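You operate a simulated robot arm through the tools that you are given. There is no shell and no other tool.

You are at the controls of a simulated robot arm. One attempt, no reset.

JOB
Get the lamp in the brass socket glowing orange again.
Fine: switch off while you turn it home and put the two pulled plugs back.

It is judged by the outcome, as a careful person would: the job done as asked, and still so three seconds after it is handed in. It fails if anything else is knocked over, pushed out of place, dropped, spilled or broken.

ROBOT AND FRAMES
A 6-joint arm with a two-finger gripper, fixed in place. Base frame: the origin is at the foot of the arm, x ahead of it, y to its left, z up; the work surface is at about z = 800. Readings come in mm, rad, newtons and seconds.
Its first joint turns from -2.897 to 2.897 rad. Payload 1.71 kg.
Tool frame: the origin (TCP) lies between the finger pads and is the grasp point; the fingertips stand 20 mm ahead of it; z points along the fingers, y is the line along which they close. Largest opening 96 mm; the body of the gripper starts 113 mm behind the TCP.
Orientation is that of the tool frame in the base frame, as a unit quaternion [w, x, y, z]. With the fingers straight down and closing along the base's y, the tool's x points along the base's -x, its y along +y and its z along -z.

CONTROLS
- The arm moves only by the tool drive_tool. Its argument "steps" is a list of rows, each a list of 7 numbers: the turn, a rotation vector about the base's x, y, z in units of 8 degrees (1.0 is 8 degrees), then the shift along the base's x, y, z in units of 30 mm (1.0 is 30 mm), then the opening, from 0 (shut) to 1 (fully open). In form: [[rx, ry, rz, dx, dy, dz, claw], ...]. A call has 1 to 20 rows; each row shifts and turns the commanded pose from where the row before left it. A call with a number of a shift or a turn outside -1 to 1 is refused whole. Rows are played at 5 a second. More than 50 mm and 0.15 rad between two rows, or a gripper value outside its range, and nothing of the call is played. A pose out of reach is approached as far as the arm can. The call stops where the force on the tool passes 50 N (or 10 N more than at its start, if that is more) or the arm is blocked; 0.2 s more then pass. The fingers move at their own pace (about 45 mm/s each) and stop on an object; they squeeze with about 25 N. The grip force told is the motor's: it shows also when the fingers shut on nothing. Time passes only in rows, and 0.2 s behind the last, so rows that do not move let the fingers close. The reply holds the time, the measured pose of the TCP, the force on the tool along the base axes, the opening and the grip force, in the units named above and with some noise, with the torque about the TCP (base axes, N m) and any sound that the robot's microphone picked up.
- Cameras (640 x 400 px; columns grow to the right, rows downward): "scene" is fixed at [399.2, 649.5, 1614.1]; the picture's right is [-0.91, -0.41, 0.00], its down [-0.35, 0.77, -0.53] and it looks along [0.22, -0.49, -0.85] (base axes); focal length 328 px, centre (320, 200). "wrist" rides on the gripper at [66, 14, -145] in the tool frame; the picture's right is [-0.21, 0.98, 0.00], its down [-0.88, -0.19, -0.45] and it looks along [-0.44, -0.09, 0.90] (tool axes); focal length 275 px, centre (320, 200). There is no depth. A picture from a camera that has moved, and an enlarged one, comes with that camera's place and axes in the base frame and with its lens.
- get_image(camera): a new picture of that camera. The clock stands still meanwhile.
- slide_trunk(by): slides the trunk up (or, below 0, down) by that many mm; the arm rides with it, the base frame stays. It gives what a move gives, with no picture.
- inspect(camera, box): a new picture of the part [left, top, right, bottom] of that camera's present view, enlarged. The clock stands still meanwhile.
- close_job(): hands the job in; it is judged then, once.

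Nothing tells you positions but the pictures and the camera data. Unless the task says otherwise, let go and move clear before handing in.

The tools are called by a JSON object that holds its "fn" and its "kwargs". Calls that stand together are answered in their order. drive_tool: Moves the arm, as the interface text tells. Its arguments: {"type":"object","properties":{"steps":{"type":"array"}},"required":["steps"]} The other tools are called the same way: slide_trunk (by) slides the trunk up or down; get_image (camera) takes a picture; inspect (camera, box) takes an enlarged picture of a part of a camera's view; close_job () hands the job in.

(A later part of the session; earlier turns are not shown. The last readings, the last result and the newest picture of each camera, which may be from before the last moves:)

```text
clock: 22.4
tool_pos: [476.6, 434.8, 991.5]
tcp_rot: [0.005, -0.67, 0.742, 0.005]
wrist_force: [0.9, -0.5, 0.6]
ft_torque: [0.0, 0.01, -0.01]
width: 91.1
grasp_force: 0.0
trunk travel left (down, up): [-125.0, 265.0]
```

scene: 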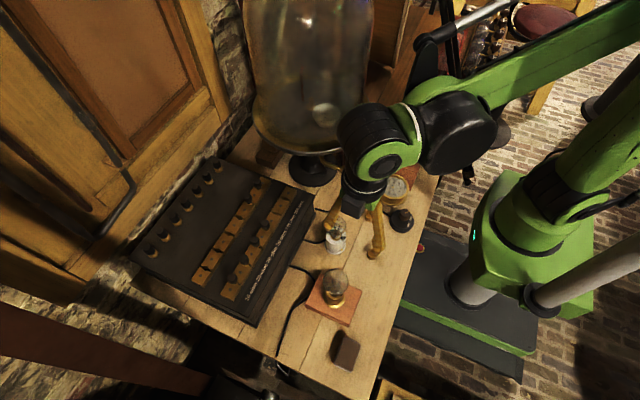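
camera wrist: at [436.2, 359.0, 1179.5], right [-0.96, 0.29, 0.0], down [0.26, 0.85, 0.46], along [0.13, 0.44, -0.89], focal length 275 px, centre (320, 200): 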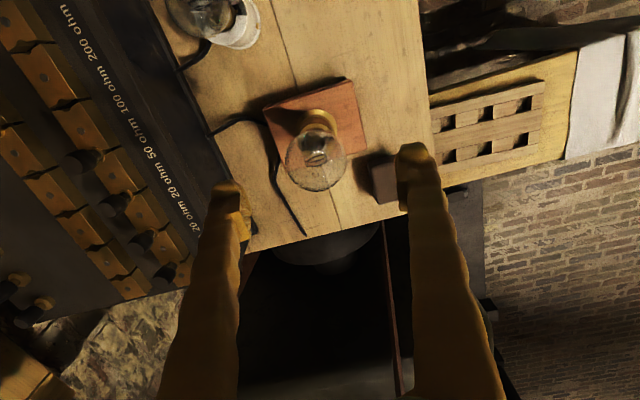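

{"fn": "drive_tool", "kwargs": {"steps": [[0, 0, 0, -0.5, 0, 0, 0.95], [0, 0, 0, 0, 0, 0, 0.95]]}}

{"fn": "inspect", "kwargs": {"camera": "wrist", "box": [210, 60, 430, 260]}}

```text
clock: 23.0
tool_pos: [450.2, 446.6, 991.5]
tcp_rot: [0.005, -0.68, 0.733, 0.005]
wrist_force: [0.3, -1.7, 0.8]
ft_torque: [0.2, -0.03, 0.02]
width: 91.3
grasp_force: 0.1
trunk travel left (down, up): [-125.0, 265.0]
```

```text
2.00 times, centred on (320, 160) of wrist
camera zoom: at [433.7, 379.5, 1137.6], right [-0.96, 0.28, 0.0], down [0.25, 0.85, 0.46], along [0.12, 0.44, -0.89], focal length 551 px, centre (320, 280)
```

zoom: 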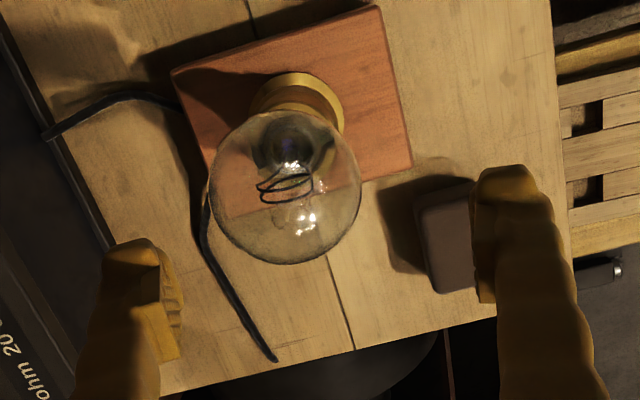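

{"fn": "drive_tool", "kwargs": {"steps": [[0, 0, 0, 0, 0, 0, 0.95], [0, 0, 0, 0, 0, 0, 0.95], [0, 0, 0, 0, 0, 0, 0.95]]}}

{"fn": "drive_tool", "kwargs": {"steps": [[0, 0, 0, 0.2, 0, 0, 0.95], [0, 0, 0, 0, 0, 0, 0.95]]}}

```text
clock: 23.8
tool_pos: [451.9, 444.7, 991.4]
tcp_rot: [0.004, -0.68, 0.734, 0.007]
wrist_force: [-0.1, -0.8, -0.3]
ft_torque: [0.01, -0.01, 0.0]
width: 91.4
grasp_force: 0.0
trunk travel left (down, up): [-125.0, 265.0]
```

```text
clock: 24.4
tool_pos: [457.4, 445.9, 991.1]
tcp_rot: [0.005, -0.68, 0.733, 0.005]
wrist_force: [-0.6, 0.5, 0.4]
ft_torque: [0.01, -0.01, 0.0]
width: 91.0
grasp_force: 0.1
trunk travel left (down, up): [-125.0, 265.0]
```

{"fn": "drive_tool", "kwargs": {"steps": [[0, 0, 0, 0.1, -0.17, 0, 0.95], [0, 0, 0, 0, 0, 0, 0.95]]}}

{"fn": "drive_tool", "kwargs": {"steps": [[0, 0, 0, 0, 0, 0, 0.95], [0, 0, 0, 0, 0, 0, 0.95]]}}

```text
clock: 25.0
tool_pos: [460.2, 440.1, 992.0]
tcp_rot: [0.004, -0.679, 0.734, 0.005]
wrist_force: [0.3, 0.2, -0.2]
ft_torque: [0.0, -0.02, 0.0]
width: 91.2
grasp_force: 0.0
trunk travel left (down, up): [-125.0, 265.0]
```

```text
clock: 25.6
tool_pos: [460.0, 439.8, 991.7]
tcp_rot: [0.005, -0.679, 0.734, 0.006]
wrist_force: [0.6, -0.1, -0.5]
ft_torque: [0.01, 0.0, 0.02]
width: 91.2
grasp_force: 0.1
trunk travel left (down, up): [-125.0, 265.0]
```

{"fn": "drive_tool", "kwargs": {"steps": [[0, 0, 0, 0.06, -0.15, 0, 0.95], [0, 0, 0, 0, 0, 0, 0.95]]}}

{"fn": "inspect", "kwargs": {"camera": "wrist", "box": [210, 60, 430, 260]}}

{"fn": "inspect", "kwargs": {"camera": "scene", "box": [290, 220, 390, 330]}}

```text
clock: 26.2
tool_pos: [462.8, 435.7, 990.3]
tcp_rot: [0.005, -0.679, 0.734, 0.006]
wrist_force: [-0.7, -0.1, -0.3]
ft_torque: [-0.02, 0.0, 0.0]
width: 91.1
grasp_force: 0.0
trunk travel left (down, up): [-125.0, 265.0]
```

```text
2.00 times, centred on (320, 160) of wrist
camera zoom: at [445.6, 368.7, 1136.7], right [-0.96, 0.28, 0.0], down [0.25, 0.85, 0.46], along [0.12, 0.44, -0.89], focal length 551 px, centre (320, 280)
```

zoom: 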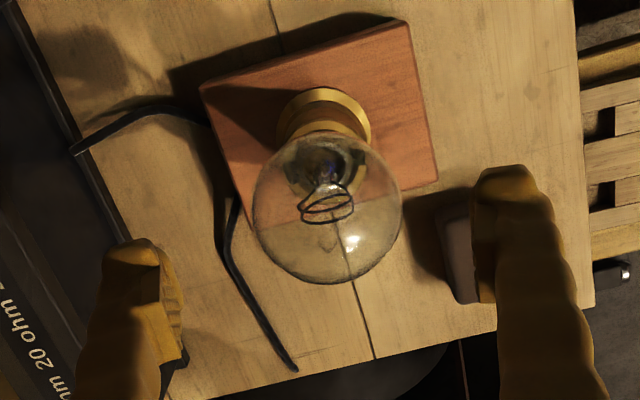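

```text
3.64 times, centred on (340, 275) of scene
camera zoom: at [399.2, 649.5, 1614.1], right [-0.91, -0.41, 0.0], down [-0.35, 0.77, -0.53], along [0.22, -0.49, -0.85], focal length 1191 px, centre (247, -73)
```

zoom: 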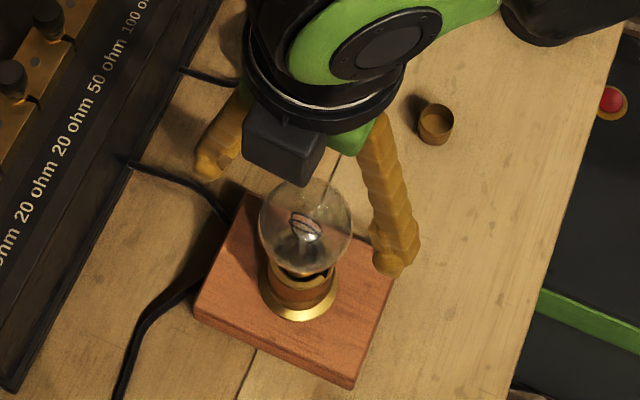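

{"fn": "drive_tool", "kwargs": {"steps": [[0, 0, 0, -0.08, -0.04, 0, 0.95], [0, 0, 0, 0, 0, -0.5, 0.95], [0, 0, 0, 0, 0, -0.45, 0.95], [0, 0, 0, 0, 0, -0.45, 0.95], [0, 0, 0, 0, 0, 0, 0.95]]}}

{"fn": "inspect", "kwargs": {"camera": "wrist", "box": [210, 60, 430, 260]}}

{"fn": "inspect", "kwargs": {"camera": "scene", "box": [290, 220, 390, 330]}}

```text
clock: 27.4
tool_pos: [460.6, 433.3, 951.8]
tcp_rot: [0.005, -0.679, 0.734, 0.005]
wrist_force: [-0.4, 0.1, 0.4]
ft_torque: [0.03, 0.0, 0.0]
width: 91.2
grasp_force: 0.0
trunk travel left (down, up): [-125.0, 265.0]
```

```text
2.00 times, centred on (320, 160) of wrist
camera zoom: at [442.1, 367.0, 1096.9], right [-0.96, 0.28, 0.0], down [0.25, 0.85, 0.46], along [0.12, 0.44, -0.89], focal length 551 px, centre (320, 280)
```

zoom: 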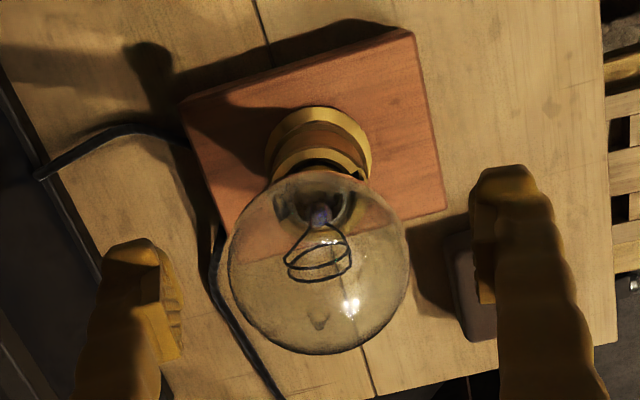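

```text
3.64 times, centred on (340, 275) of scene
camera zoom: at [399.2, 649.5, 1614.1], right [-0.91, -0.41, 0.0], down [-0.35, 0.77, -0.53], along [0.22, -0.49, -0.85], focal length 1191 px, centre (247, -73)
```

zoom: 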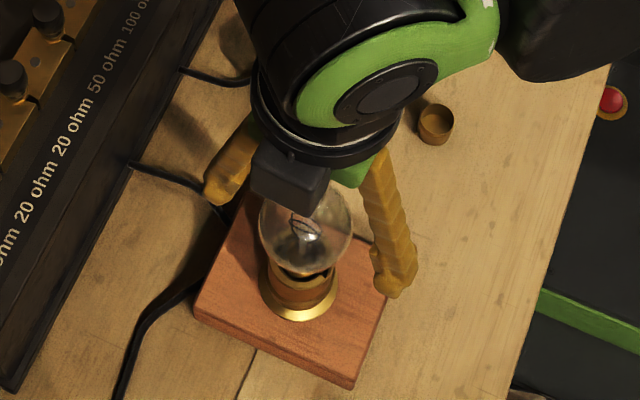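

{"fn": "drive_tool", "kwargs": {"steps": [[0, 0, 0, 0, 0.03, 0, 0.66], [0, 0, 0, 0, 0, 0, 0.66], [0, 0, 0, 0, 0, 0, 0.66], [0, 0, 0, 0, 0, 0, 0.66]]}}

{"fn": "inspect", "kwargs": {"camera": "wrist", "box": [210, 60, 430, 260]}}

```text
clock: 28.4
tool_pos: [459.3, 433.5, 950.9]
tcp_rot: [0.004, -0.679, 0.734, 0.006]
wrist_force: [0.1, 0.0, -0.7]
ft_torque: [0.02, 0.03, -0.02]
width: 63.4
grasp_force: 0.1
trunk travel left (down, up): [-125.0, 265.0]
```

```text
2.00 times, centred on (320, 160) of wrist
camera zoom: at [442.7, 368.2, 1096.6], right [-0.96, 0.28, 0.0], down [0.25, 0.85, 0.46], along [0.12, 0.44, -0.89], focal length 551 px, centre (320, 280)
```

zoom: 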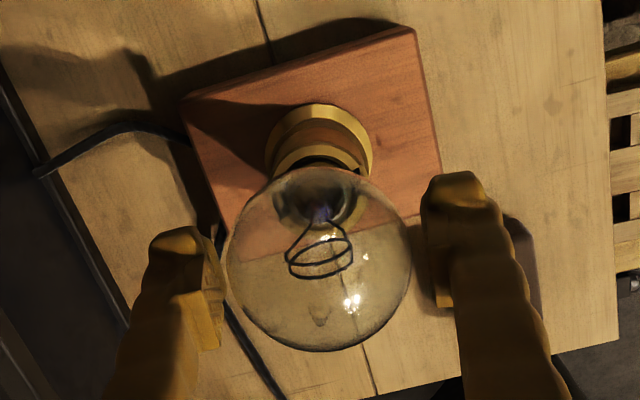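

{"fn": "drive_tool", "kwargs": {"steps": [[0, 0, 0, 0.07, 0.02, 0, 0.62], [0, 0, 0, 0, 0, 0, 0.58], [0, 0, 0, 0, 0, 0, 0.54], [0, 0, 0, 0, 0, 0, 0.54]]}}

```text
clock: 29.4
tool_pos: [462.6, 434.9, 950.2]
tcp_rot: [0.005, -0.679, 0.734, 0.005]
wrist_force: [-0.8, 0.2, 1.0]
ft_torque: [-0.02, -0.03, -0.02]
width: 53.0
grasp_force: 0.7
trunk travel left (down, up): [-125.0, 265.0]
```

{"fn": "drive_tool", "kwargs": {"steps": [[0, 0, 0, 0, 0, 0, 0.5], [0, 0, 0, 0, 0, 0, 0.45], [0, 0, 0, 0, 0, 0, 0.4]]}}

{"fn": "inspect", "kwargs": {"camera": "wrist", "box": [210, 60, 430, 260]}}

```text
clock: 30.2
tool_pos: [462.6, 434.6, 950.2]
tcp_rot: [0.005, -0.679, 0.734, 0.006]
wrist_force: [0.1, 0.0, 0.9]
ft_torque: [0.03, -0.02, -0.02]
width: 51.3
grasp_force: 25.5
trunk travel left (down, up): [-125.0, 265.0]
```

```text
2.00 times, centred on (320, 160) of wrist
camera zoom: at [445.2, 368.5, 1096.1], right [-0.96, 0.28, 0.0], down [0.25, 0.85, 0.46], along [0.12, 0.44, -0.89], focal length 551 px, centre (320, 280)
```

zoom: 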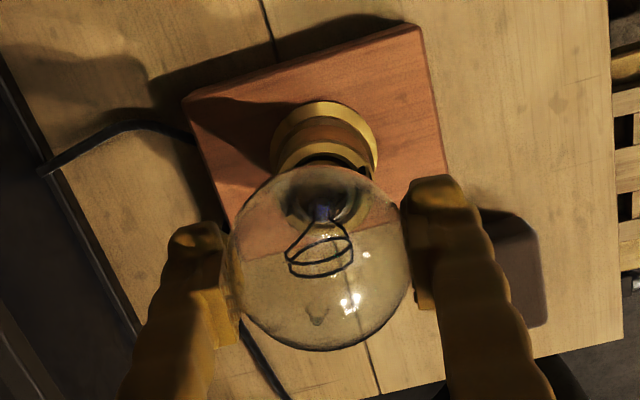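

The bulb is held evenly at 51 mm with no side force. I'll turn it clockwise a little and watch the torque and height.

{"fn": "drive_tool", "kwargs": {"steps": [[0, 0, -0.5, 0, 0, 0, 0.4], [0, 0, -0.5, 0, 0, 0, 0.4], [0, 0, 0, 0, 0, 0, 0.4]]}}

{"fn": "inspect", "kwargs": {"camera": "wrist", "box": [210, 60, 430, 260]}}

```text
clock: 31.0
tool_pos: [462.3, 435.2, 951.1]
tcp_rot: [0.006, -0.626, 0.78, 0.006]
wrist_force: [1.4, 2.0, 11.0]
ft_torque: [0.1, -0.22, 0.01]
width: 51.2
grasp_force: 25.2
trunk travel left (down, up): [-125.0, 265.0]
```

```text
2.00 times, centred on (320, 160) of wrist
camera zoom: at [436.1, 372.2, 1096.0], right [-0.91, 0.41, 0.0], down [0.37, 0.81, 0.46], along [0.19, 0.42, -0.89], focal length 551 px, centre (320, 280)
```

zoom: 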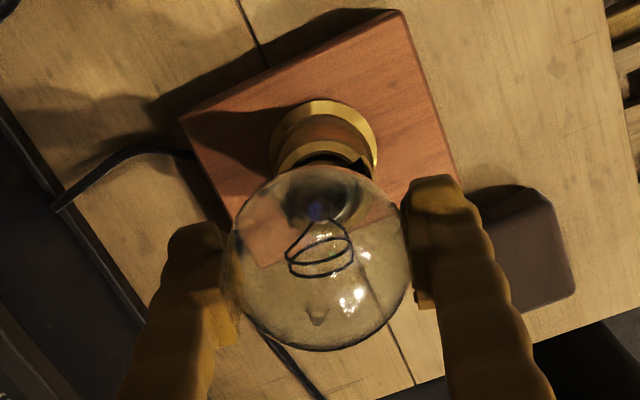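

{"fn": "drive_tool", "kwargs": {"steps": [[0, 0, -0.5, 0, 0, 0, 0.4], [0, 0, -0.5, 0, 0, 0, 0.4], [0, 0, 0, 0, 0, 0, 0.4]]}}

{"fn": "inspect", "kwargs": {"camera": "wrist", "box": [210, 60, 430, 260]}}

{"fn": "inspect", "kwargs": {"camera": "scene", "box": [300, 260, 370, 330]}}

```text
clock: 31.8
tool_pos: [462.5, 434.8, 949.9]
tcp_rot: [0.005, -0.57, 0.822, 0.005]
wrist_force: [-4.5, -1.9, 15.9]
ft_torque: [-0.19, 0.19, -0.01]
width: 51.1
grasp_force: 25.0
trunk travel left (down, up): [-125.0, 265.0]
```

```text
2.00 times, centred on (320, 160) of wrist
camera zoom: at [427.4, 377.3, 1095.9], right [-0.84, 0.54, 0.0], down [0.48, 0.75, 0.46], along [0.24, 0.39, -0.89], focal length 551 px, centre (320, 280)
```

zoom: 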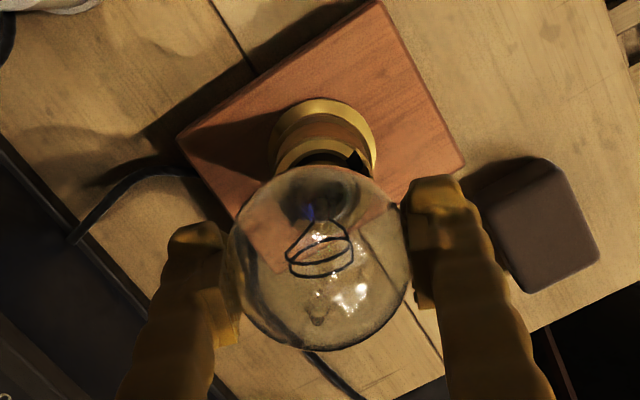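

```text
5.71 times, centred on (335, 295) of scene
camera zoom: at [399.2, 649.5, 1614.1], right [-0.91, -0.41, 0.0], down [-0.35, 0.77, -0.53], along [0.22, -0.49, -0.85], focal length 1872 px, centre (234, -343)
```

zoom: 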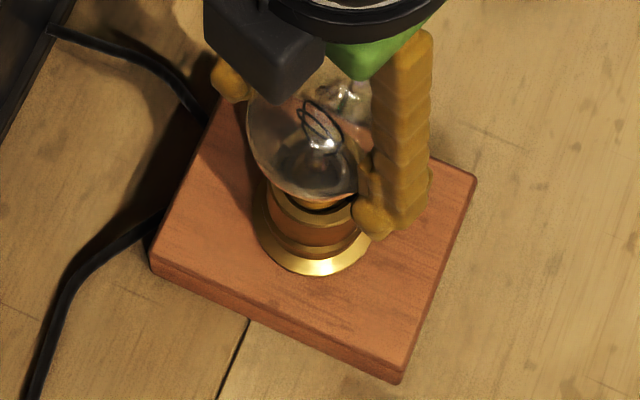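

{"fn": "drive_tool", "kwargs": {"steps": [[0, 0, 0, 0, 0, -0.04, 0.4], [0, 0, 0, 0, 0, 0, 0.4]]}}

```text
clock: 32.4
tool_pos: [462.1, 435.1, 949.1]
tcp_rot: [0.006, -0.571, 0.821, 0.005]
wrist_force: [-2.2, 1.0, 22.1]
ft_torque: [0.03, 0.02, -0.02]
width: 51.2
grasp_force: 25.5
trunk travel left (down, up): [-125.0, 265.0]
```

{"fn": "drive_tool", "kwargs": {"steps": [[0, 0, -0.5, 0, 0, 0, 0.4], [0, 0, -0.5, 0, 0, 0, 0.4], [0, 0, 0, 0, 0, 0, 0.4]]}}

{"fn": "inspect", "kwargs": {"camera": "wrist", "box": [270, 100, 390, 200]}}

```text
clock: 33.2
tool_pos: [461.2, 435.7, 948.5]
tcp_rot: [0.006, -0.512, 0.859, 0.005]
wrist_force: [-0.2, 2.3, 15.8]
ft_torque: [0.18, -0.08, 0.01]
width: 51.2
grasp_force: 25.3
trunk travel left (down, up): [-125.0, 265.0]
```

```text
4.00 times, centred on (330, 150) of wrist
camera zoom: at [419.1, 382.7, 1094.7], right [-0.76, 0.65, 0.0], down [0.58, 0.68, 0.46], along [0.29, 0.35, -0.89], focal length 1101 px, centre (280, 400)
```

zoom: 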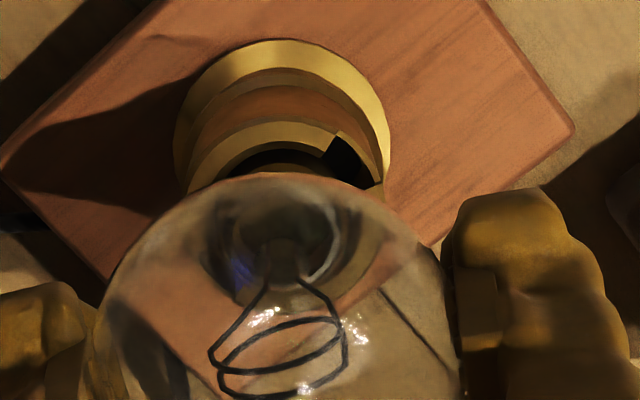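

{"fn": "drive_tool", "kwargs": {"steps": [[0, 0, -0.5, 0, 0, 0, 0.4], [0, 0, -0.5, 0, 0, 0, 0.4], [0, 0, -0.5, 0, 0, 0, 0.4], [0, 0, 0, 0, 0, 0, 0.4]]}}

{"fn": "drive_tool", "kwargs": {"steps": [[0, 0, -0.5, 0, 0, 0, 0.4], [0, 0, -0.5, 0, 0, 0, 0.4], [0, 0, -0.5, 0, 0, 0, 0.4], [0, 0, 0, 0, 0, 0, 0.4]]}}

{"fn": "inspect", "kwargs": {"camera": "wrist", "box": [240, 80, 400, 240]}}

```text
clock: 34.2
tool_pos: [461.3, 434.2, 948.9]
tcp_rot: [0.007, -0.418, 0.908, 0.004]
wrist_force: [1.3, 2.0, 9.6]
ft_torque: [0.12, -0.06, 0.03]
width: 51.7
grasp_force: 25.0
trunk travel left (down, up): [-125.0, 265.0]
```

```text
clock: 35.2
tool_pos: [461.9, 434.9, 949.1]
tcp_rot: [0.007, -0.321, 0.947, 0.004]
wrist_force: [-3.4, -0.7, 5.5]
ft_torque: [-0.1, 0.24, -0.01]
width: 51.6
grasp_force: 25.2
trunk travel left (down, up): [-125.0, 265.0]
```

```text
2.50 times, centred on (320, 160) of wrist
camera zoom: at [401.7, 404.7, 1094.7], right [-0.43, 0.9, 0.0], down [0.8, 0.38, 0.46], along [0.41, 0.2, -0.89], focal length 688 px, centre (320, 300)
```

zoom: 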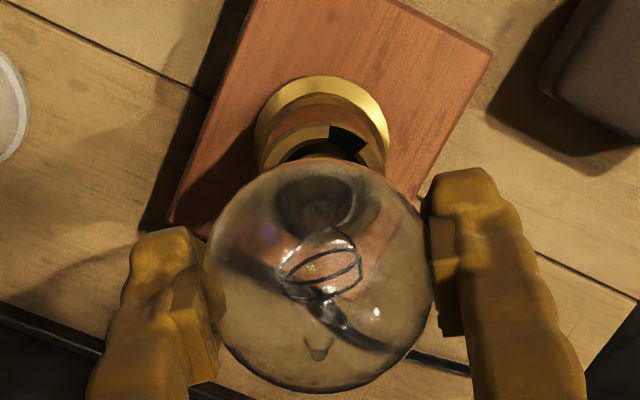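

{"fn": "drive_tool", "kwargs": {"steps": [[0, 0, -0.5, 0, 0, -0.02, 0.4], [0, 0, -0.5, 0, 0, -0.02, 0.4], [0, 0, -0.5, 0, 0, 0, 0.4], [0, 0, 0, 0, 0, 0, 0.4]]}}

{"fn": "drive_tool", "kwargs": {"steps": [[0, 0, -0.5, 0, 0, 0, 0.4], [0, 0, -0.5, 0, 0, 0, 0.4], [0, 0, -0.5, 0, 0, 0, 0.4], [0, 0, 0, 0, 0, 0, 0.4]]}}

{"fn": "inspect", "kwargs": {"camera": "wrist", "box": [240, 80, 400, 240]}}

```text
clock: 36.2
tool_pos: [461.8, 433.3, 947.2]
tcp_rot: [0.006, -0.22, 0.975, 0.002]
wrist_force: [1.2, 3.7, 17.4]
ft_torque: [0.23, -0.1, -0.03]
width: 51.5
grasp_force: 25.1
trunk travel left (down, up): [-125.0, 265.0]
```

```text
clock: 37.2
tool_pos: [460.4, 433.9, 947.3]
tcp_rot: [0.007, -0.118, 0.993, 0.001]
wrist_force: [-2.0, -1.7, 6.6]
ft_torque: [-0.16, 0.16, -0.02]
width: 51.4
grasp_force: 25.0
trunk travel left (down, up): [-125.0, 265.0]
```

```text
2.50 times, centred on (320, 160) of wrist
camera zoom: at [394.6, 432.5, 1092.8], right [-0.03, 1.0, 0.0], down [0.89, 0.02, 0.46], along [0.46, 0.02, -0.89], focal length 688 px, centre (320, 300)
```

zoom: 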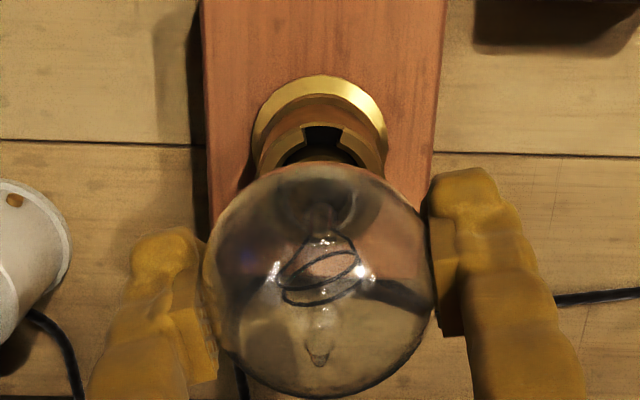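

{"fn": "drive_tool", "kwargs": {"steps": [[0, 0, -0.5, 0, 0, -0.02, 0.4], [0, 0, -0.5, 0, 0, -0.02, 0.4], [0, 0, -0.5, 0, 0, 0, 0.4], [0, 0, 0, 0, 0, 0, 0.4]]}}

{"fn": "drive_tool", "kwargs": {"steps": [[0, 0, -0.5, 0, 0, 0, 0.4], [0, 0, -0.5, 0, 0, 0, 0.4], [0, 0, -0.5, 0, 0, 0, 0.4], [0, 0, 0, 0, 0, 0, 0.4]]}}

{"fn": "inspect", "kwargs": {"camera": "wrist", "box": [240, 80, 400, 240]}}

{"fn": "inspect", "kwargs": {"camera": "scene", "box": [300, 260, 370, 330]}}

```text
clock: 38.2
tool_pos: [461.7, 434.7, 946.7]
tcp_rot: [0.008, -0.013, 1.0, 0.001]
wrist_force: [-0.2, 1.4, 21.1]
ft_torque: [0.0, 0.0, -0.02]
width: 51.5
grasp_force: 25.9
trunk travel left (down, up): [-125.0, 265.0]
```

```text
clock: 39.2
tool_pos: [462.7, 435.9, 946.4]
tcp_rot: [0.006, 0.092, 0.996, -0.001]
wrist_force: [-3.5, -1.7, -0.1]
ft_torque: [-0.07, 0.21, 0.0]
width: 51.3
grasp_force: 25.1
trunk travel left (down, up): [-125.0, 265.0]
```

```text
2.50 times, centred on (320, 160) of wrist
camera zoom: at [399.9, 461.9, 1091.9], right [0.38, 0.92, 0.0], down [0.82, -0.34, 0.46], along [0.42, -0.17, -0.89], focal length 688 px, centre (320, 300)
```

zoom: 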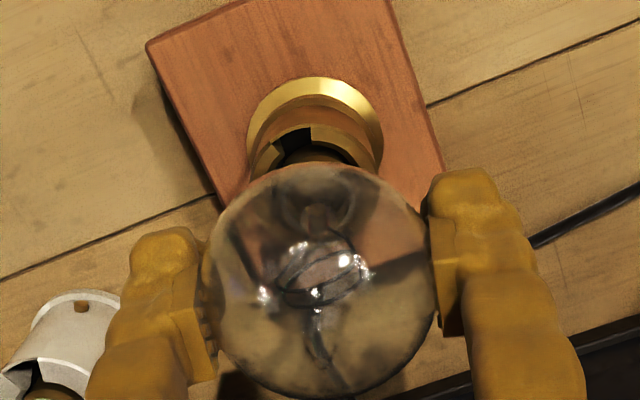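

```text
5.71 times, centred on (335, 295) of scene
camera zoom: at [399.2, 649.5, 1614.1], right [-0.91, -0.41, 0.0], down [-0.35, 0.77, -0.53], along [0.22, -0.49, -0.85], focal length 1872 px, centre (234, -343)
```

zoom: 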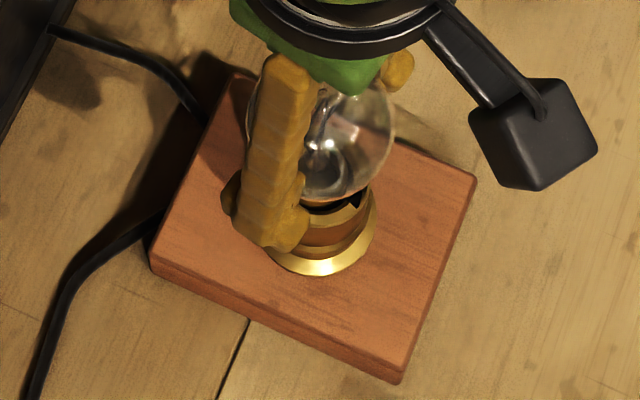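

{"fn": "drive_tool", "kwargs": {"steps": [[0, 0, -0.5, 0, 0, 0, 0.4], [0, 0, -0.5, 0, 0, 0, 0.4], [0, 0, -0.5, 0, 0, 0, 0.4], [0, 0, 0, 0, 0, 0, 0.4]]}}

{"fn": "drive_tool", "kwargs": {"steps": [[0, 0, -0.5, 0, 0, 0, 0.4], [0, 0, -0.5, 0, 0, 0, 0.4], [0, 0, -0.5, 0, 0, 0, 0.4], [0, 0, 0, 0, 0, 0, 0.4]]}}

{"fn": "inspect", "kwargs": {"camera": "wrist", "box": [240, 80, 400, 240]}}

```text
clock: 40.2
tool_pos: [461.5, 436.7, 945.4]
tcp_rot: [0.007, 0.195, 0.981, -0.001]
wrist_force: [-10.6, 2.2, 13.5]
ft_torque: [0.18, 0.57, 0.15]
width: 51.6
grasp_force: 25.3
trunk travel left (down, up): [-125.0, 265.0]
```

```text
clock: 41.2
tool_pos: [461.8, 434.8, 946.5]
tcp_rot: [0.006, 0.297, 0.955, -0.002]
wrist_force: [0.4, -2.2, 6.5]
ft_torque: [0.01, 0.03, 0.38]
width: 51.5
grasp_force: 25.0
trunk travel left (down, up): [-125.0, 265.0]
```

```text
2.50 times, centred on (320, 160) of wrist
camera zoom: at [416.4, 484.7, 1092.2], right [0.72, 0.69, 0.0], down [0.61, -0.65, 0.46], along [0.32, -0.33, -0.89], focal length 688 px, centre (320, 300)
```

zoom: 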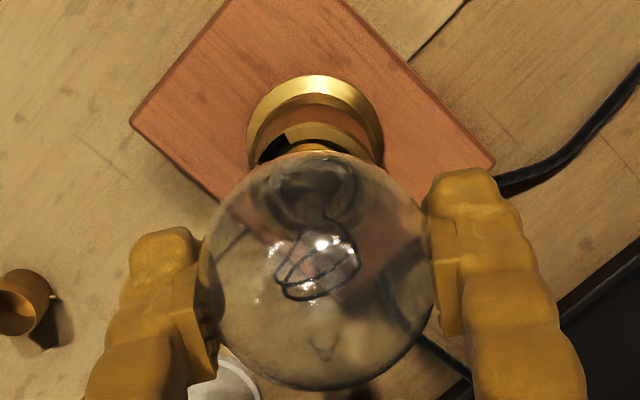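

{"fn": "drive_tool", "kwargs": {"steps": [[0, 0, -0.5, 0, 0, -0.01, 0.4], [0, 0, -0.5, 0, 0, 0, 0.4], [0, 0, 0, 0, 0, 0, 0.4]]}}

{"fn": "inspect", "kwargs": {"camera": "wrist", "box": [240, 80, 400, 240]}}

```text
clock: 42.0
tool_pos: [461.3, 435.7, 945.5]
tcp_rot: [0.006, 0.363, 0.932, -0.003]
wrist_force: [2.1, 0.6, 11.9]
ft_torque: [0.14, 0.02, 0.44]
width: 52.7
grasp_force: 25.1
trunk travel left (down, up): [-125.0, 265.0]
```

```text
2.50 times, centred on (320, 160) of wrist
camera zoom: at [422.8, 491.5, 1091.7], right [0.81, 0.58, 0.0], down [0.52, -0.72, 0.46], along [0.27, -0.37, -0.89], focal length 688 px, centre (320, 300)
```

zoom: 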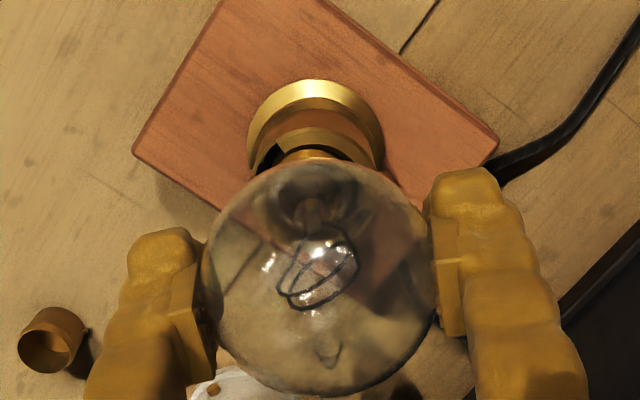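

{"fn": "inspect", "kwargs": {"camera": "scene", "box": [300, 260, 370, 330]}}

```text
5.71 times, centred on (335, 295) of scene
camera zoom: at [399.2, 649.5, 1614.1], right [-0.91, -0.41, 0.0], down [-0.35, 0.77, -0.53], along [0.22, -0.49, -0.85], focal length 1872 px, centre (234, -343)
```

zoom: 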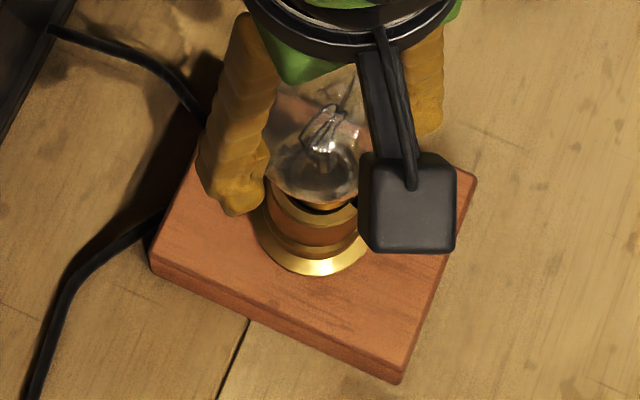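

{"fn": "drive_tool", "kwargs": {"steps": [[0, 0, 0.7, 0, 0, 0, 0.4], [0, 0, 0, 0, 0, -0.07, 0.4], [0, 0, 0, 0, 0, 0, 0.4]]}}

{"fn": "drive_tool", "kwargs": {"steps": [[0, 0, 0, 0, 0, -0.07, 0.4], [0, 0, 0, 0, 0, 0, 0.4]]}}

{"fn": "inspect", "kwargs": {"camera": "wrist", "box": [240, 80, 400, 240]}}

```text
clock: 42.8
tool_pos: [460.4, 434.3, 944.2]
tcp_rot: [0.007, 0.316, 0.949, -0.003]
wrist_force: [-2.3, 0.6, 23.5]
ft_torque: [0.03, -0.02, -0.04]
width: 52.5
grasp_force: 24.8
trunk travel left (down, up): [-125.0, 265.0]
```

```text
clock: 43.4
tool_pos: [460.4, 433.9, 943.1]
tcp_rot: [0.006, 0.316, 0.949, -0.002]
wrist_force: [-1.6, 0.1, 24.1]
ft_torque: [0.02, 0.0, -0.01]
width: 53.4
grasp_force: 24.4
trunk travel left (down, up): [-125.0, 265.0]
```

```text
2.50 times, centred on (320, 160) of wrist
camera zoom: at [417.3, 486.5, 1087.7], right [0.75, 0.66, 0.0], down [0.59, -0.67, 0.46], along [0.3, -0.34, -0.89], focal length 688 px, centre (320, 300)
```

zoom: 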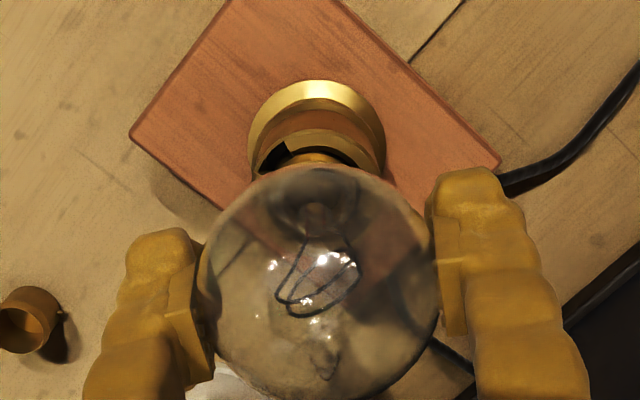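

The lamp turned freely for about 110°, then firmly resisted (0.44 N·m), and the board hasn't moved. I'll let go, rise and look at how it now sits in the socket.

{"fn": "drive_tool", "kwargs": {"steps": [[0, 0, 0, 0, 0, 0.1, 0.4], [0, 0, 0, 0, 0, 0, 0.6], [0, 0, 0, 0, 0, 0, 0.8], [0, 0, 0, 0, 0, 0, 0.95], [0, 0, 0, 0, 0, 0, 0.95]]}}

{"fn": "get_image", "kwargs": {"camera": "wrist"}}

{"fn": "inspect", "kwargs": {"camera": "scene", "box": [300, 260, 370, 330]}}

```text
clock: 44.6
tool_pos: [463.2, 435.3, 944.3]
tcp_rot: [0.007, 0.316, 0.949, -0.002]
wrist_force: [0.2, -1.5, -0.4]
ft_torque: [0.0, 0.0, 0.0]
width: 91.1
grasp_force: 0.1
trunk travel left (down, up): [-125.0, 265.0]
```

```text
taken
camera wrist: at [418.7, 486.9, 1089.7], right [0.75, 0.66, 0.0], down [0.59, -0.67, 0.46], along [0.3, -0.34, -0.89], focal length 275 px, centre (320, 200)
```

wrist: 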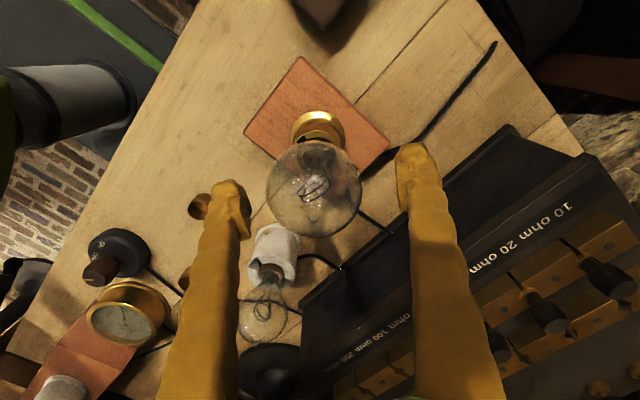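

```text
5.71 times, centred on (335, 295) of scene
camera zoom: at [399.2, 649.5, 1614.1], right [-0.91, -0.41, 0.0], down [-0.35, 0.77, -0.53], along [0.22, -0.49, -0.85], focal length 1872 px, centre (234, -343)
```

zoom: 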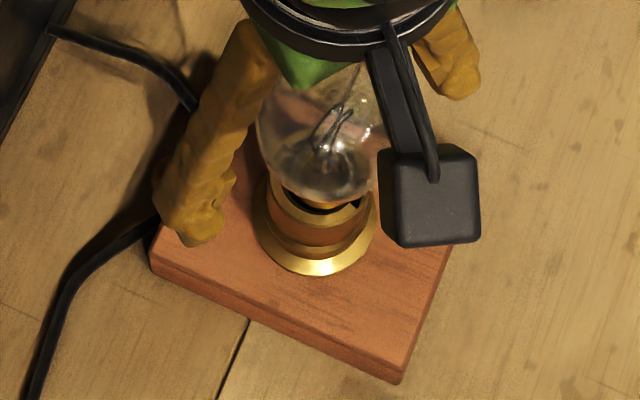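

{"fn": "drive_tool", "kwargs": {"steps": [[0, 0, 0, 0, 0, 1, 0.95], [0, 0, 0, 0, 0, 1, 0.95], [0, 0, 0, 0, 0, 1, 0.95], [0, 0, 0, 0, -1, 0, 0.95], [0, 0, 0, 0, -1, 0, 0.95], [0, 0, 0, 0, -1, 0, 0.95]]}}

{"fn": "inspect", "kwargs": {"camera": "scene", "box": [300, 260, 370, 330]}}

{"fn": "get_image", "kwargs": {"camera": "wrist"}}

```text
clock: 46.0
tool_pos: [460.2, 344.2, 1032.3]
tcp_rot: [0.007, 0.315, 0.949, -0.002]
wrist_force: [-0.2, 0.4, -1.0]
ft_torque: [-0.06, -0.01, -0.01]
width: 91.1
grasp_force: 0.0
trunk travel left (down, up): [-125.0, 265.0]
```

```text
5.71 times, centred on (335, 295) of scene
camera zoom: at [399.2, 649.5, 1614.1], right [-0.91, -0.41, 0.0], down [-0.35, 0.77, -0.53], along [0.22, -0.49, -0.85], focal length 1872 px, centre (234, -343)
```

zoom: 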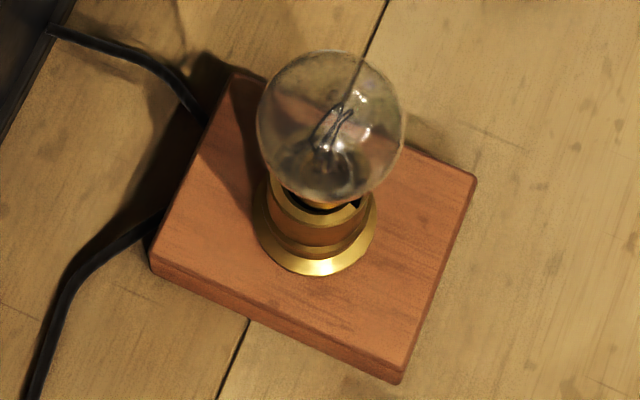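

```text
taken
camera wrist: at [416.2, 397.0, 1178.8], right [0.75, 0.66, 0.0], down [0.59, -0.67, 0.46], along [0.3, -0.34, -0.89], focal length 275 px, centre (320, 200)
```

wrist: 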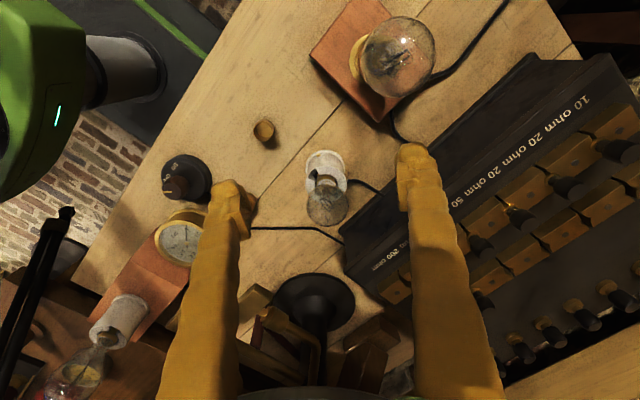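

{"fn": "drive_tool", "kwargs": {"steps": [[0, 0, 1, -1, 0, 0, 0.6], [0, 0, 1, -1, 0, 0, 0.6], [0, 0, 1, -1, 0, 0, 0.6], [0, 0, 1, 0, 0.7, -0.5, 0.6], [0, 0, 0.6, 0, 0.6, -1, 0.6], [0, 0, 0, 0, 0.6, -1, 0.6], [0, 0, 0, 0, 0, -1, 0.6], [0, 0, 0, 0, 0, -1, 0.6], [0, 0, 0, 0, 0, -0.7, 0.6], [0, 0, 0, 0, 0, 0, 0.6]]}}

{"fn": "get_image", "kwargs": {"camera": "wrist"}}

```text
clock: 48.2
tool_pos: [376.1, 401.5, 877.4]
tcp_rot: [0.007, -0.001, 1.0, 0.0]
wrist_force: [0.1, 0.4, 0.4]
ft_torque: [-0.04, 0.01, -0.02]
width: 57.7
grasp_force: 0.1
trunk travel left (down, up): [-125.0, 265.0]
```

```text
taken
camera wrist: at [309.1, 416.3, 1022.8], right [0.21, 0.98, 0.0], down [0.87, -0.18, 0.46], along [0.45, -0.09, -0.89], focal length 275 px, centre (320, 200)
```

wrist: 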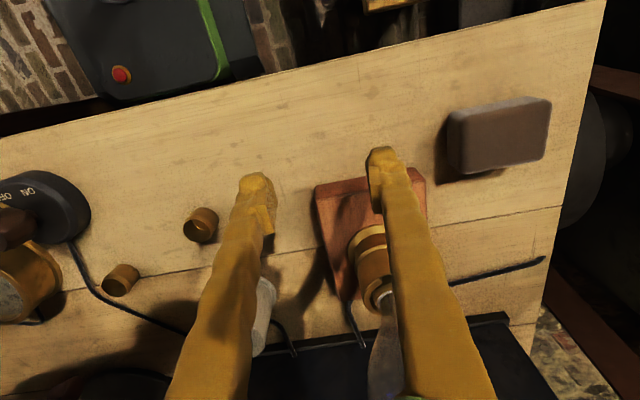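

{"fn": "drive_tool", "kwargs": {"steps": [[0, 0, 0, -0.5, 1, 0, 0.95], [0, 0, 0, 0, 0.5, 0, 0.95], [0, 0, 0, 0, 0, 0, 0.95]]}}

{"fn": "inspect", "kwargs": {"camera": "wrist", "box": [240, 160, 440, 400]}}

```text
clock: 49.0
tool_pos: [359.0, 445.5, 877.1]
tcp_rot: [0.008, 0.0, 1.0, 0.0]
wrist_force: [0.7, 0.1, 0.0]
ft_torque: [-0.01, -0.04, 0.0]
width: 90.9
grasp_force: 0.1
trunk travel left (down, up): [-125.0, 265.0]
```

```text
1.67 times, centred on (340, 280) of wrist
camera zoom: at [293.2, 460.1, 1022.2], right [0.21, 0.98, 0.0], down [0.87, -0.19, 0.46], along [0.45, -0.09, -0.89], focal length 459 px, centre (287, 67)
```

zoom: 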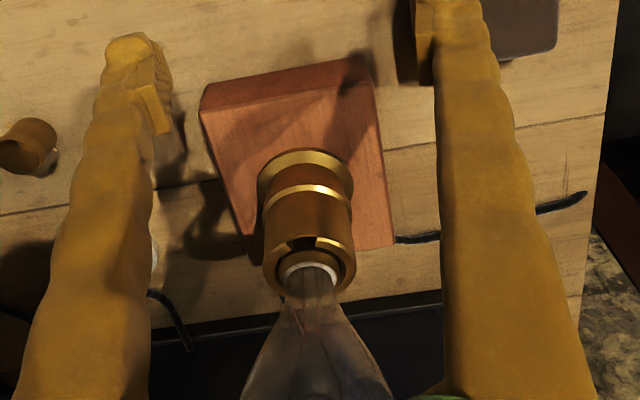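

{"fn": "inspect", "kwargs": {"camera": "wrist", "box": [305, 205, 375, 295]}}

```text
4.44 times, centred on (340, 250) of wrist
camera zoom: at [293.2, 460.1, 1022.2], right [0.21, 0.98, 0.0], down [0.87, -0.19, 0.46], along [0.45, -0.09, -0.89], focal length 1224 px, centre (231, -22)
```

zoom: 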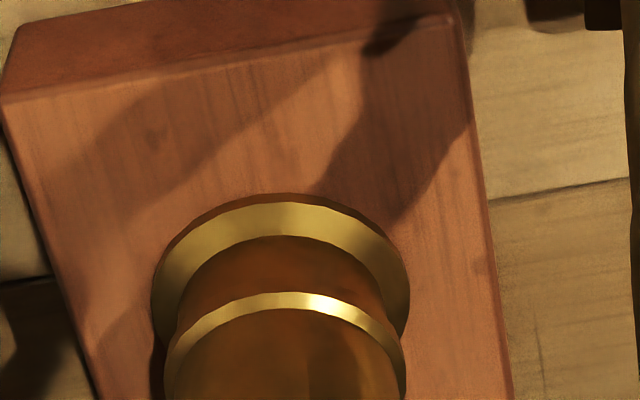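

{"fn": "inspect", "kwargs": {"camera": "wrist", "box": [305, 265, 385, 345]}}

```text
5.00 times, centred on (345, 305) of wrist
camera zoom: at [293.2, 460.1, 1022.2], right [0.21, 0.98, 0.0], down [0.87, -0.19, 0.46], along [0.45, -0.09, -0.89], focal length 1376 px, centre (195, -325)
```

zoom: 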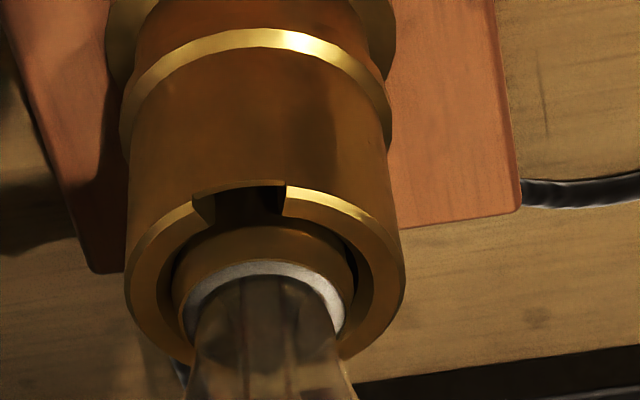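

I want a like-for-like comparison of how the lamp sits. I'm returning to the camera position I used before touching it.

{"fn": "drive_tool", "kwargs": {"steps": [[0, 0, 0, 0, -0.6, 1, 0.95], [0, 0, 0, 0.6, -1, 1, 0.95], [0, 0, 0, 0, -1, 1, 0.95], [0, 0, 0, 0, -1, 1, 0.95], [0, 0, 0, 0, -1, 1, 0.95], [0, 0, 0, 0, -1, 0.85, 0.95], [0, 0, 0, 0, -1, 0, 0.95], [0, 0, 0, 0, -1, 0, 0.95], [0, 0, 0, 0, -1, 0, 0.95], [0, 0, 0, 0, -1, 0, 0.95], [0, 0, 0, 0, 0, 0, 0.95]]}}

{"fn": "inspect", "kwargs": {"camera": "wrist", "box": [480, 70, 640, 200]}}

```text
clock: 51.4
tool_pos: [377.9, 157.4, 1054.3]
tcp_rot: [0.007, -0.001, 1.0, 0.0]
wrist_force: [-0.4, -0.1, -0.2]
ft_torque: [0.03, 0.0, 0.0]
width: 91.2
grasp_force: 0.1
trunk travel left (down, up): [-125.0, 265.0]
```

```text
3.08 times, centred on (560, 135) of wrist
camera zoom: at [311.9, 172.0, 1200.5], right [0.21, 0.98, 0.0], down [0.87, -0.19, 0.46], along [0.45, -0.09, -0.89], focal length 847 px, centre (-418, 400)
```

zoom: 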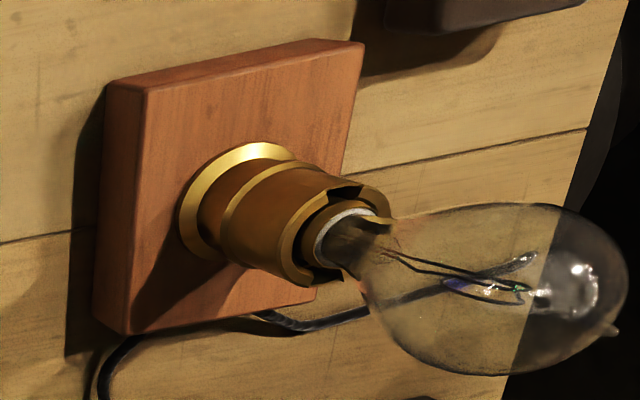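

Turning the lamp lowered it by about 2 mm and brought it to a firm stop, so I take it as seated. Now the plugs. The glass globe leaves little room, so I'll lean the gripper away from it toward +y. I'm moving over to the box and turning the fingers to close along x.

{"fn": "drive_tool", "kwargs": {"steps": [[0, 0, 1, 0, 1, 1, 0.6], [0, 0, 1, 0, 1, 1, 0.6], [0, 0, 1, 0, 1, 0.7, 0.6], [0, 0, 1, 0, 1, 0, 0.6], [0, 0, 1, 0, 1, 0, 0.6], [0, 0, 1, 0, 1, 0, 0.6], [0, 0, 1, 0, 1, 0, 0.6], [0, 0, 1, 0, 1, 0, 0.6], [0, 0, 1, 1, 1, 0, 0.6], [0, 0, 1, 1, 0, 0, 0.6], [0, 0, 1, 1, 0, 0, 0.6], [0, 0, 0.25, 1, 0, 0, 0.6], [0, 0, 0, 1, 0, 0, 0.6], [0, 0, 0, 1, 0, 0, 0.6], [0, 0, 0, 1, 0, 0, 0.6], [0, 0, 0, 0, 0, 0, 0.6]]}}

{"fn": "drive_tool", "kwargs": {"steps": [[-1, 0, 0, 0, 0, 0, 0.6], [-1, 0, 0, 0, 0, 0, 0.6], [-1, 0, 0, 0, 0, 0, 0.6], [-1, 0, 0, 0, 0, 0, 0.6], [0, 0, 0, 0, 0, 0, 0.6]]}}

{"fn": "get_image", "kwargs": {"camera": "wrist"}}

{"fn": "get_image", "kwargs": {"camera": "scene"}}

```text
clock: 54.8
tool_pos: [585.4, 429.4, 1134.7]
tcp_rot: [0.004, -0.707, 0.707, 0.006]
wrist_force: [0.1, 0.4, -0.4]
ft_torque: [0.01, 0.04, 0.01]
width: 57.4
grasp_force: 0.1
trunk travel left (down, up): [-125.0, 265.0]
```

```text
clock: 56.0
tool_pos: [585.1, 430.7, 1134.6]
tcp_rot: [-0.191, -0.681, 0.681, -0.19]
wrist_force: [-0.3, 0.2, -0.1]
ft_torque: [0.0, 0.01, -0.04]
width: 57.6
grasp_force: 0.1
trunk travel left (down, up): [-125.0, 265.0]
```

```text
taken
camera wrist: at [573.8, 448.9, 1294.8], right [-0.98, 0.18, -0.11], down [0.19, 0.98, -0.07], along [0.09, -0.09, -0.99], focal length 275 px, centre (320, 200)
```

wrist: 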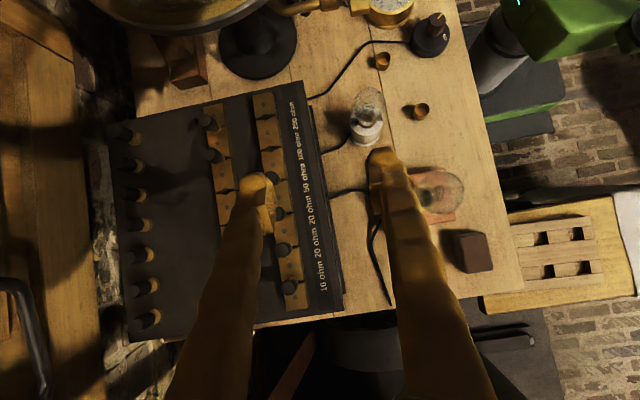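

```text
taken
```

scene: 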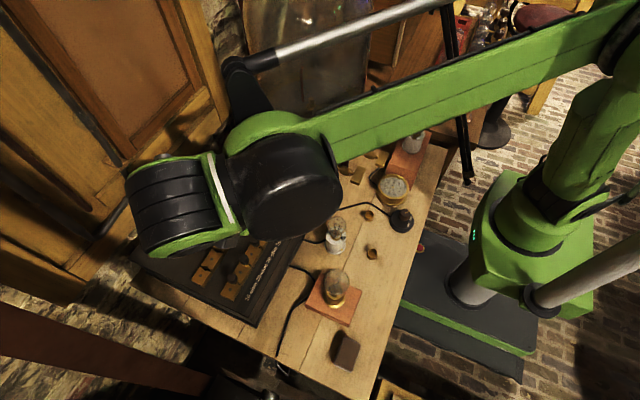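

{"fn": "inspect", "kwargs": {"camera": "wrist", "box": [180, 70, 340, 200]}}

{"fn": "inspect", "kwargs": {"camera": "wrist", "box": [180, 160, 340, 320]}}

```text
3.08 times, centred on (260, 135) of wrist
camera zoom: at [573.8, 448.9, 1294.8], right [-0.98, 0.18, -0.11], down [0.19, 0.98, -0.07], along [0.09, -0.09, -0.99], focal length 847 px, centre (505, 400)
```

zoom: 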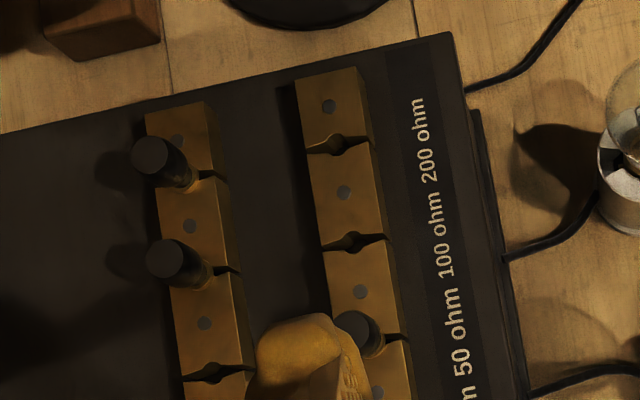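

```text
2.50 times, centred on (260, 240) of wrist
camera zoom: at [573.8, 448.9, 1294.8], right [-0.98, 0.18, -0.11], down [0.19, 0.98, -0.07], along [0.09, -0.09, -0.99], focal length 688 px, centre (470, 100)
```

zoom: 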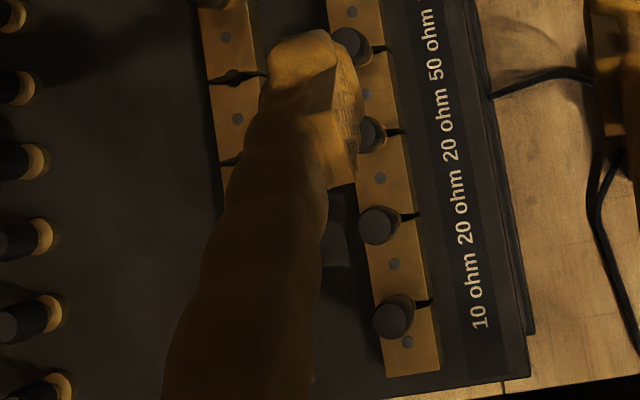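

The overhead view shows the open 200 and 100 holes at (660, 285) and (661, 332). The two parked plugs are at about (737, 285) and (737, 331), tops near z 953. I'll go for the one further from the globe first, with a 40° lean.

{"fn": "drive_tool", "kwargs": {"steps": [[-1, 0, 0, 0, 0, 0, 0.45], [0, 0, 0, 1, -0.5, -0.5, 0.45], [0, 0, 0, 1, -0.5, -0.5, 0.45], [0, 0, 0, 1, -0.5, -0.5, 0.45], [0, 0, 0, 1, -0.5, -0.5, 0.45], [0, 0, 0, 1, -0.5, -0.5, 0.45], [0, 0, 0, 0, -0.5, -0.5, 0.45], [0, 0, 0, 0, 0, 0, 0.45]]}}

{"fn": "get_image", "kwargs": {"camera": "wrist"}}

{"fn": "get_image", "kwargs": {"camera": "scene"}}

```text
clock: 57.8
tool_pos: [746.7, 328.7, 1044.9]
tcp_rot: [-0.238, -0.666, 0.667, -0.236]
wrist_force: [0.2, -0.4, 0.2]
ft_torque: [0.0, -0.05, 0.0]
width: 43.4
grasp_force: 0.0
out of reach, approached as far as the arm can: row 1, 2
trunk travel left (down, up): [-125.0, 265.0]
```

```text
taken
camera wrist: at [733.9, 371.1, 1200.4], right [-0.98, 0.16, -0.13], down [0.18, 0.96, -0.21], along [0.09, -0.23, -0.97], focal length 275 px, centre (320, 200)
```

wrist: 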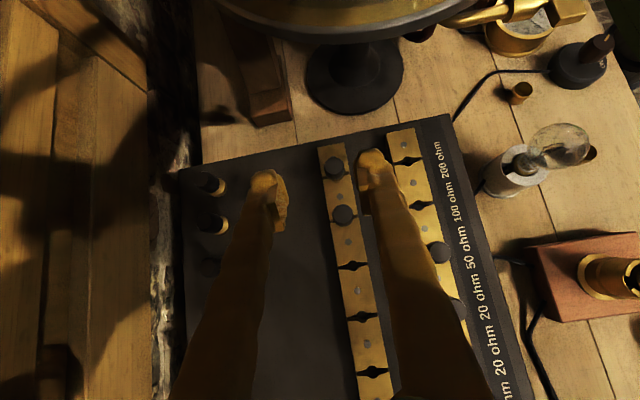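

```text
taken
```

scene: 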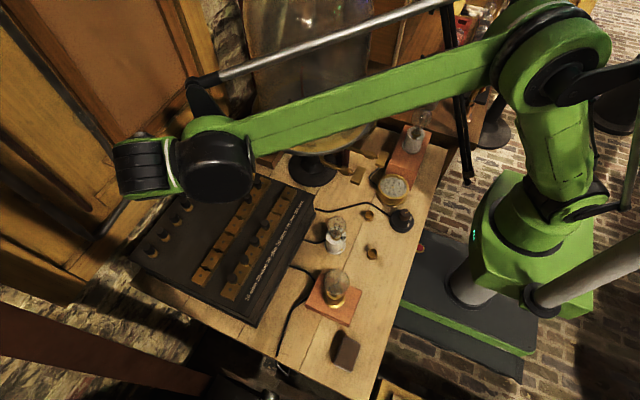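

{"fn": "drive_tool", "kwargs": {"steps": [[0, 0, 0, -0.28, 0.2, -0.5, 0.45], [0, 0, 0, 0, 0, -0.8, 0.45], [0, 0, 0, 0, 0, 0, 0.45]]}}

{"fn": "inspect", "kwargs": {"camera": "wrist", "box": [220, 100, 440, 300]}}

```text
clock: 58.6
tool_pos: [737.8, 336.0, 1004.9]
tcp_rot: [-0.238, -0.665, 0.667, -0.237]
wrist_force: [0.0, -0.1, -0.6]
ft_torque: [0.0, -0.02, -0.01]
width: 43.2
grasp_force: 0.1
trunk travel left (down, up): [-125.0, 265.0]
```

```text
2.00 times, centred on (330, 200) of wrist
camera zoom: at [726.0, 377.3, 1160.4], right [-0.98, 0.16, -0.13], down [0.18, 0.96, -0.21], along [0.09, -0.23, -0.97], focal length 551 px, centre (300, 200)
```

zoom: 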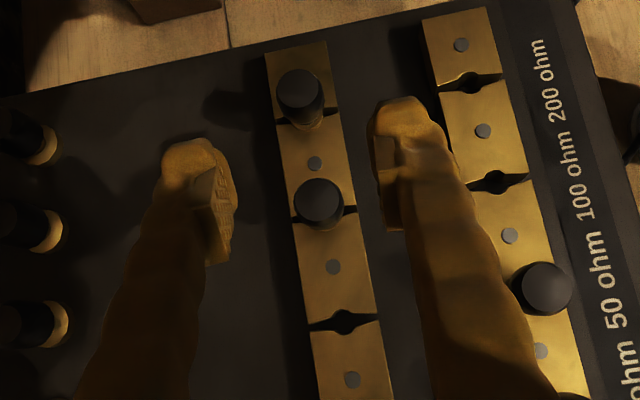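

{"fn": "drive_tool", "kwargs": {"steps": [[0, 0, 0, 0, -0.02, -0.6, 0.45], [0, 0, 0, 0, 0, -0.5, 0.45], [0, 0, 0, 0, 0, 0, 0.45]]}}

{"fn": "inspect", "kwargs": {"camera": "wrist", "box": [220, 100, 440, 300]}}

```text
clock: 59.4
tool_pos: [737.6, 335.8, 971.3]
tcp_rot: [-0.238, -0.665, 0.667, -0.237]
wrist_force: [0.2, 0.0, 0.6]
ft_torque: [0.0, 0.03, -0.02]
width: 43.0
grasp_force: 0.1
trunk travel left (down, up): [-125.0, 265.0]
```

```text
2.00 times, centred on (330, 200) of wrist
camera zoom: at [725.4, 377.0, 1126.4], right [-0.98, 0.16, -0.13], down [0.18, 0.96, -0.21], along [0.09, -0.23, -0.97], focal length 551 px, centre (300, 200)
```

zoom: 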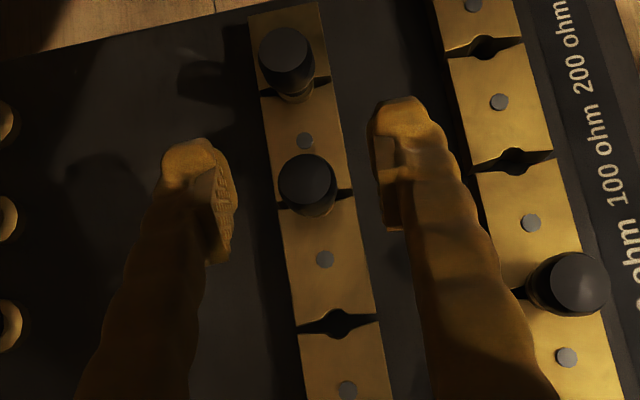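

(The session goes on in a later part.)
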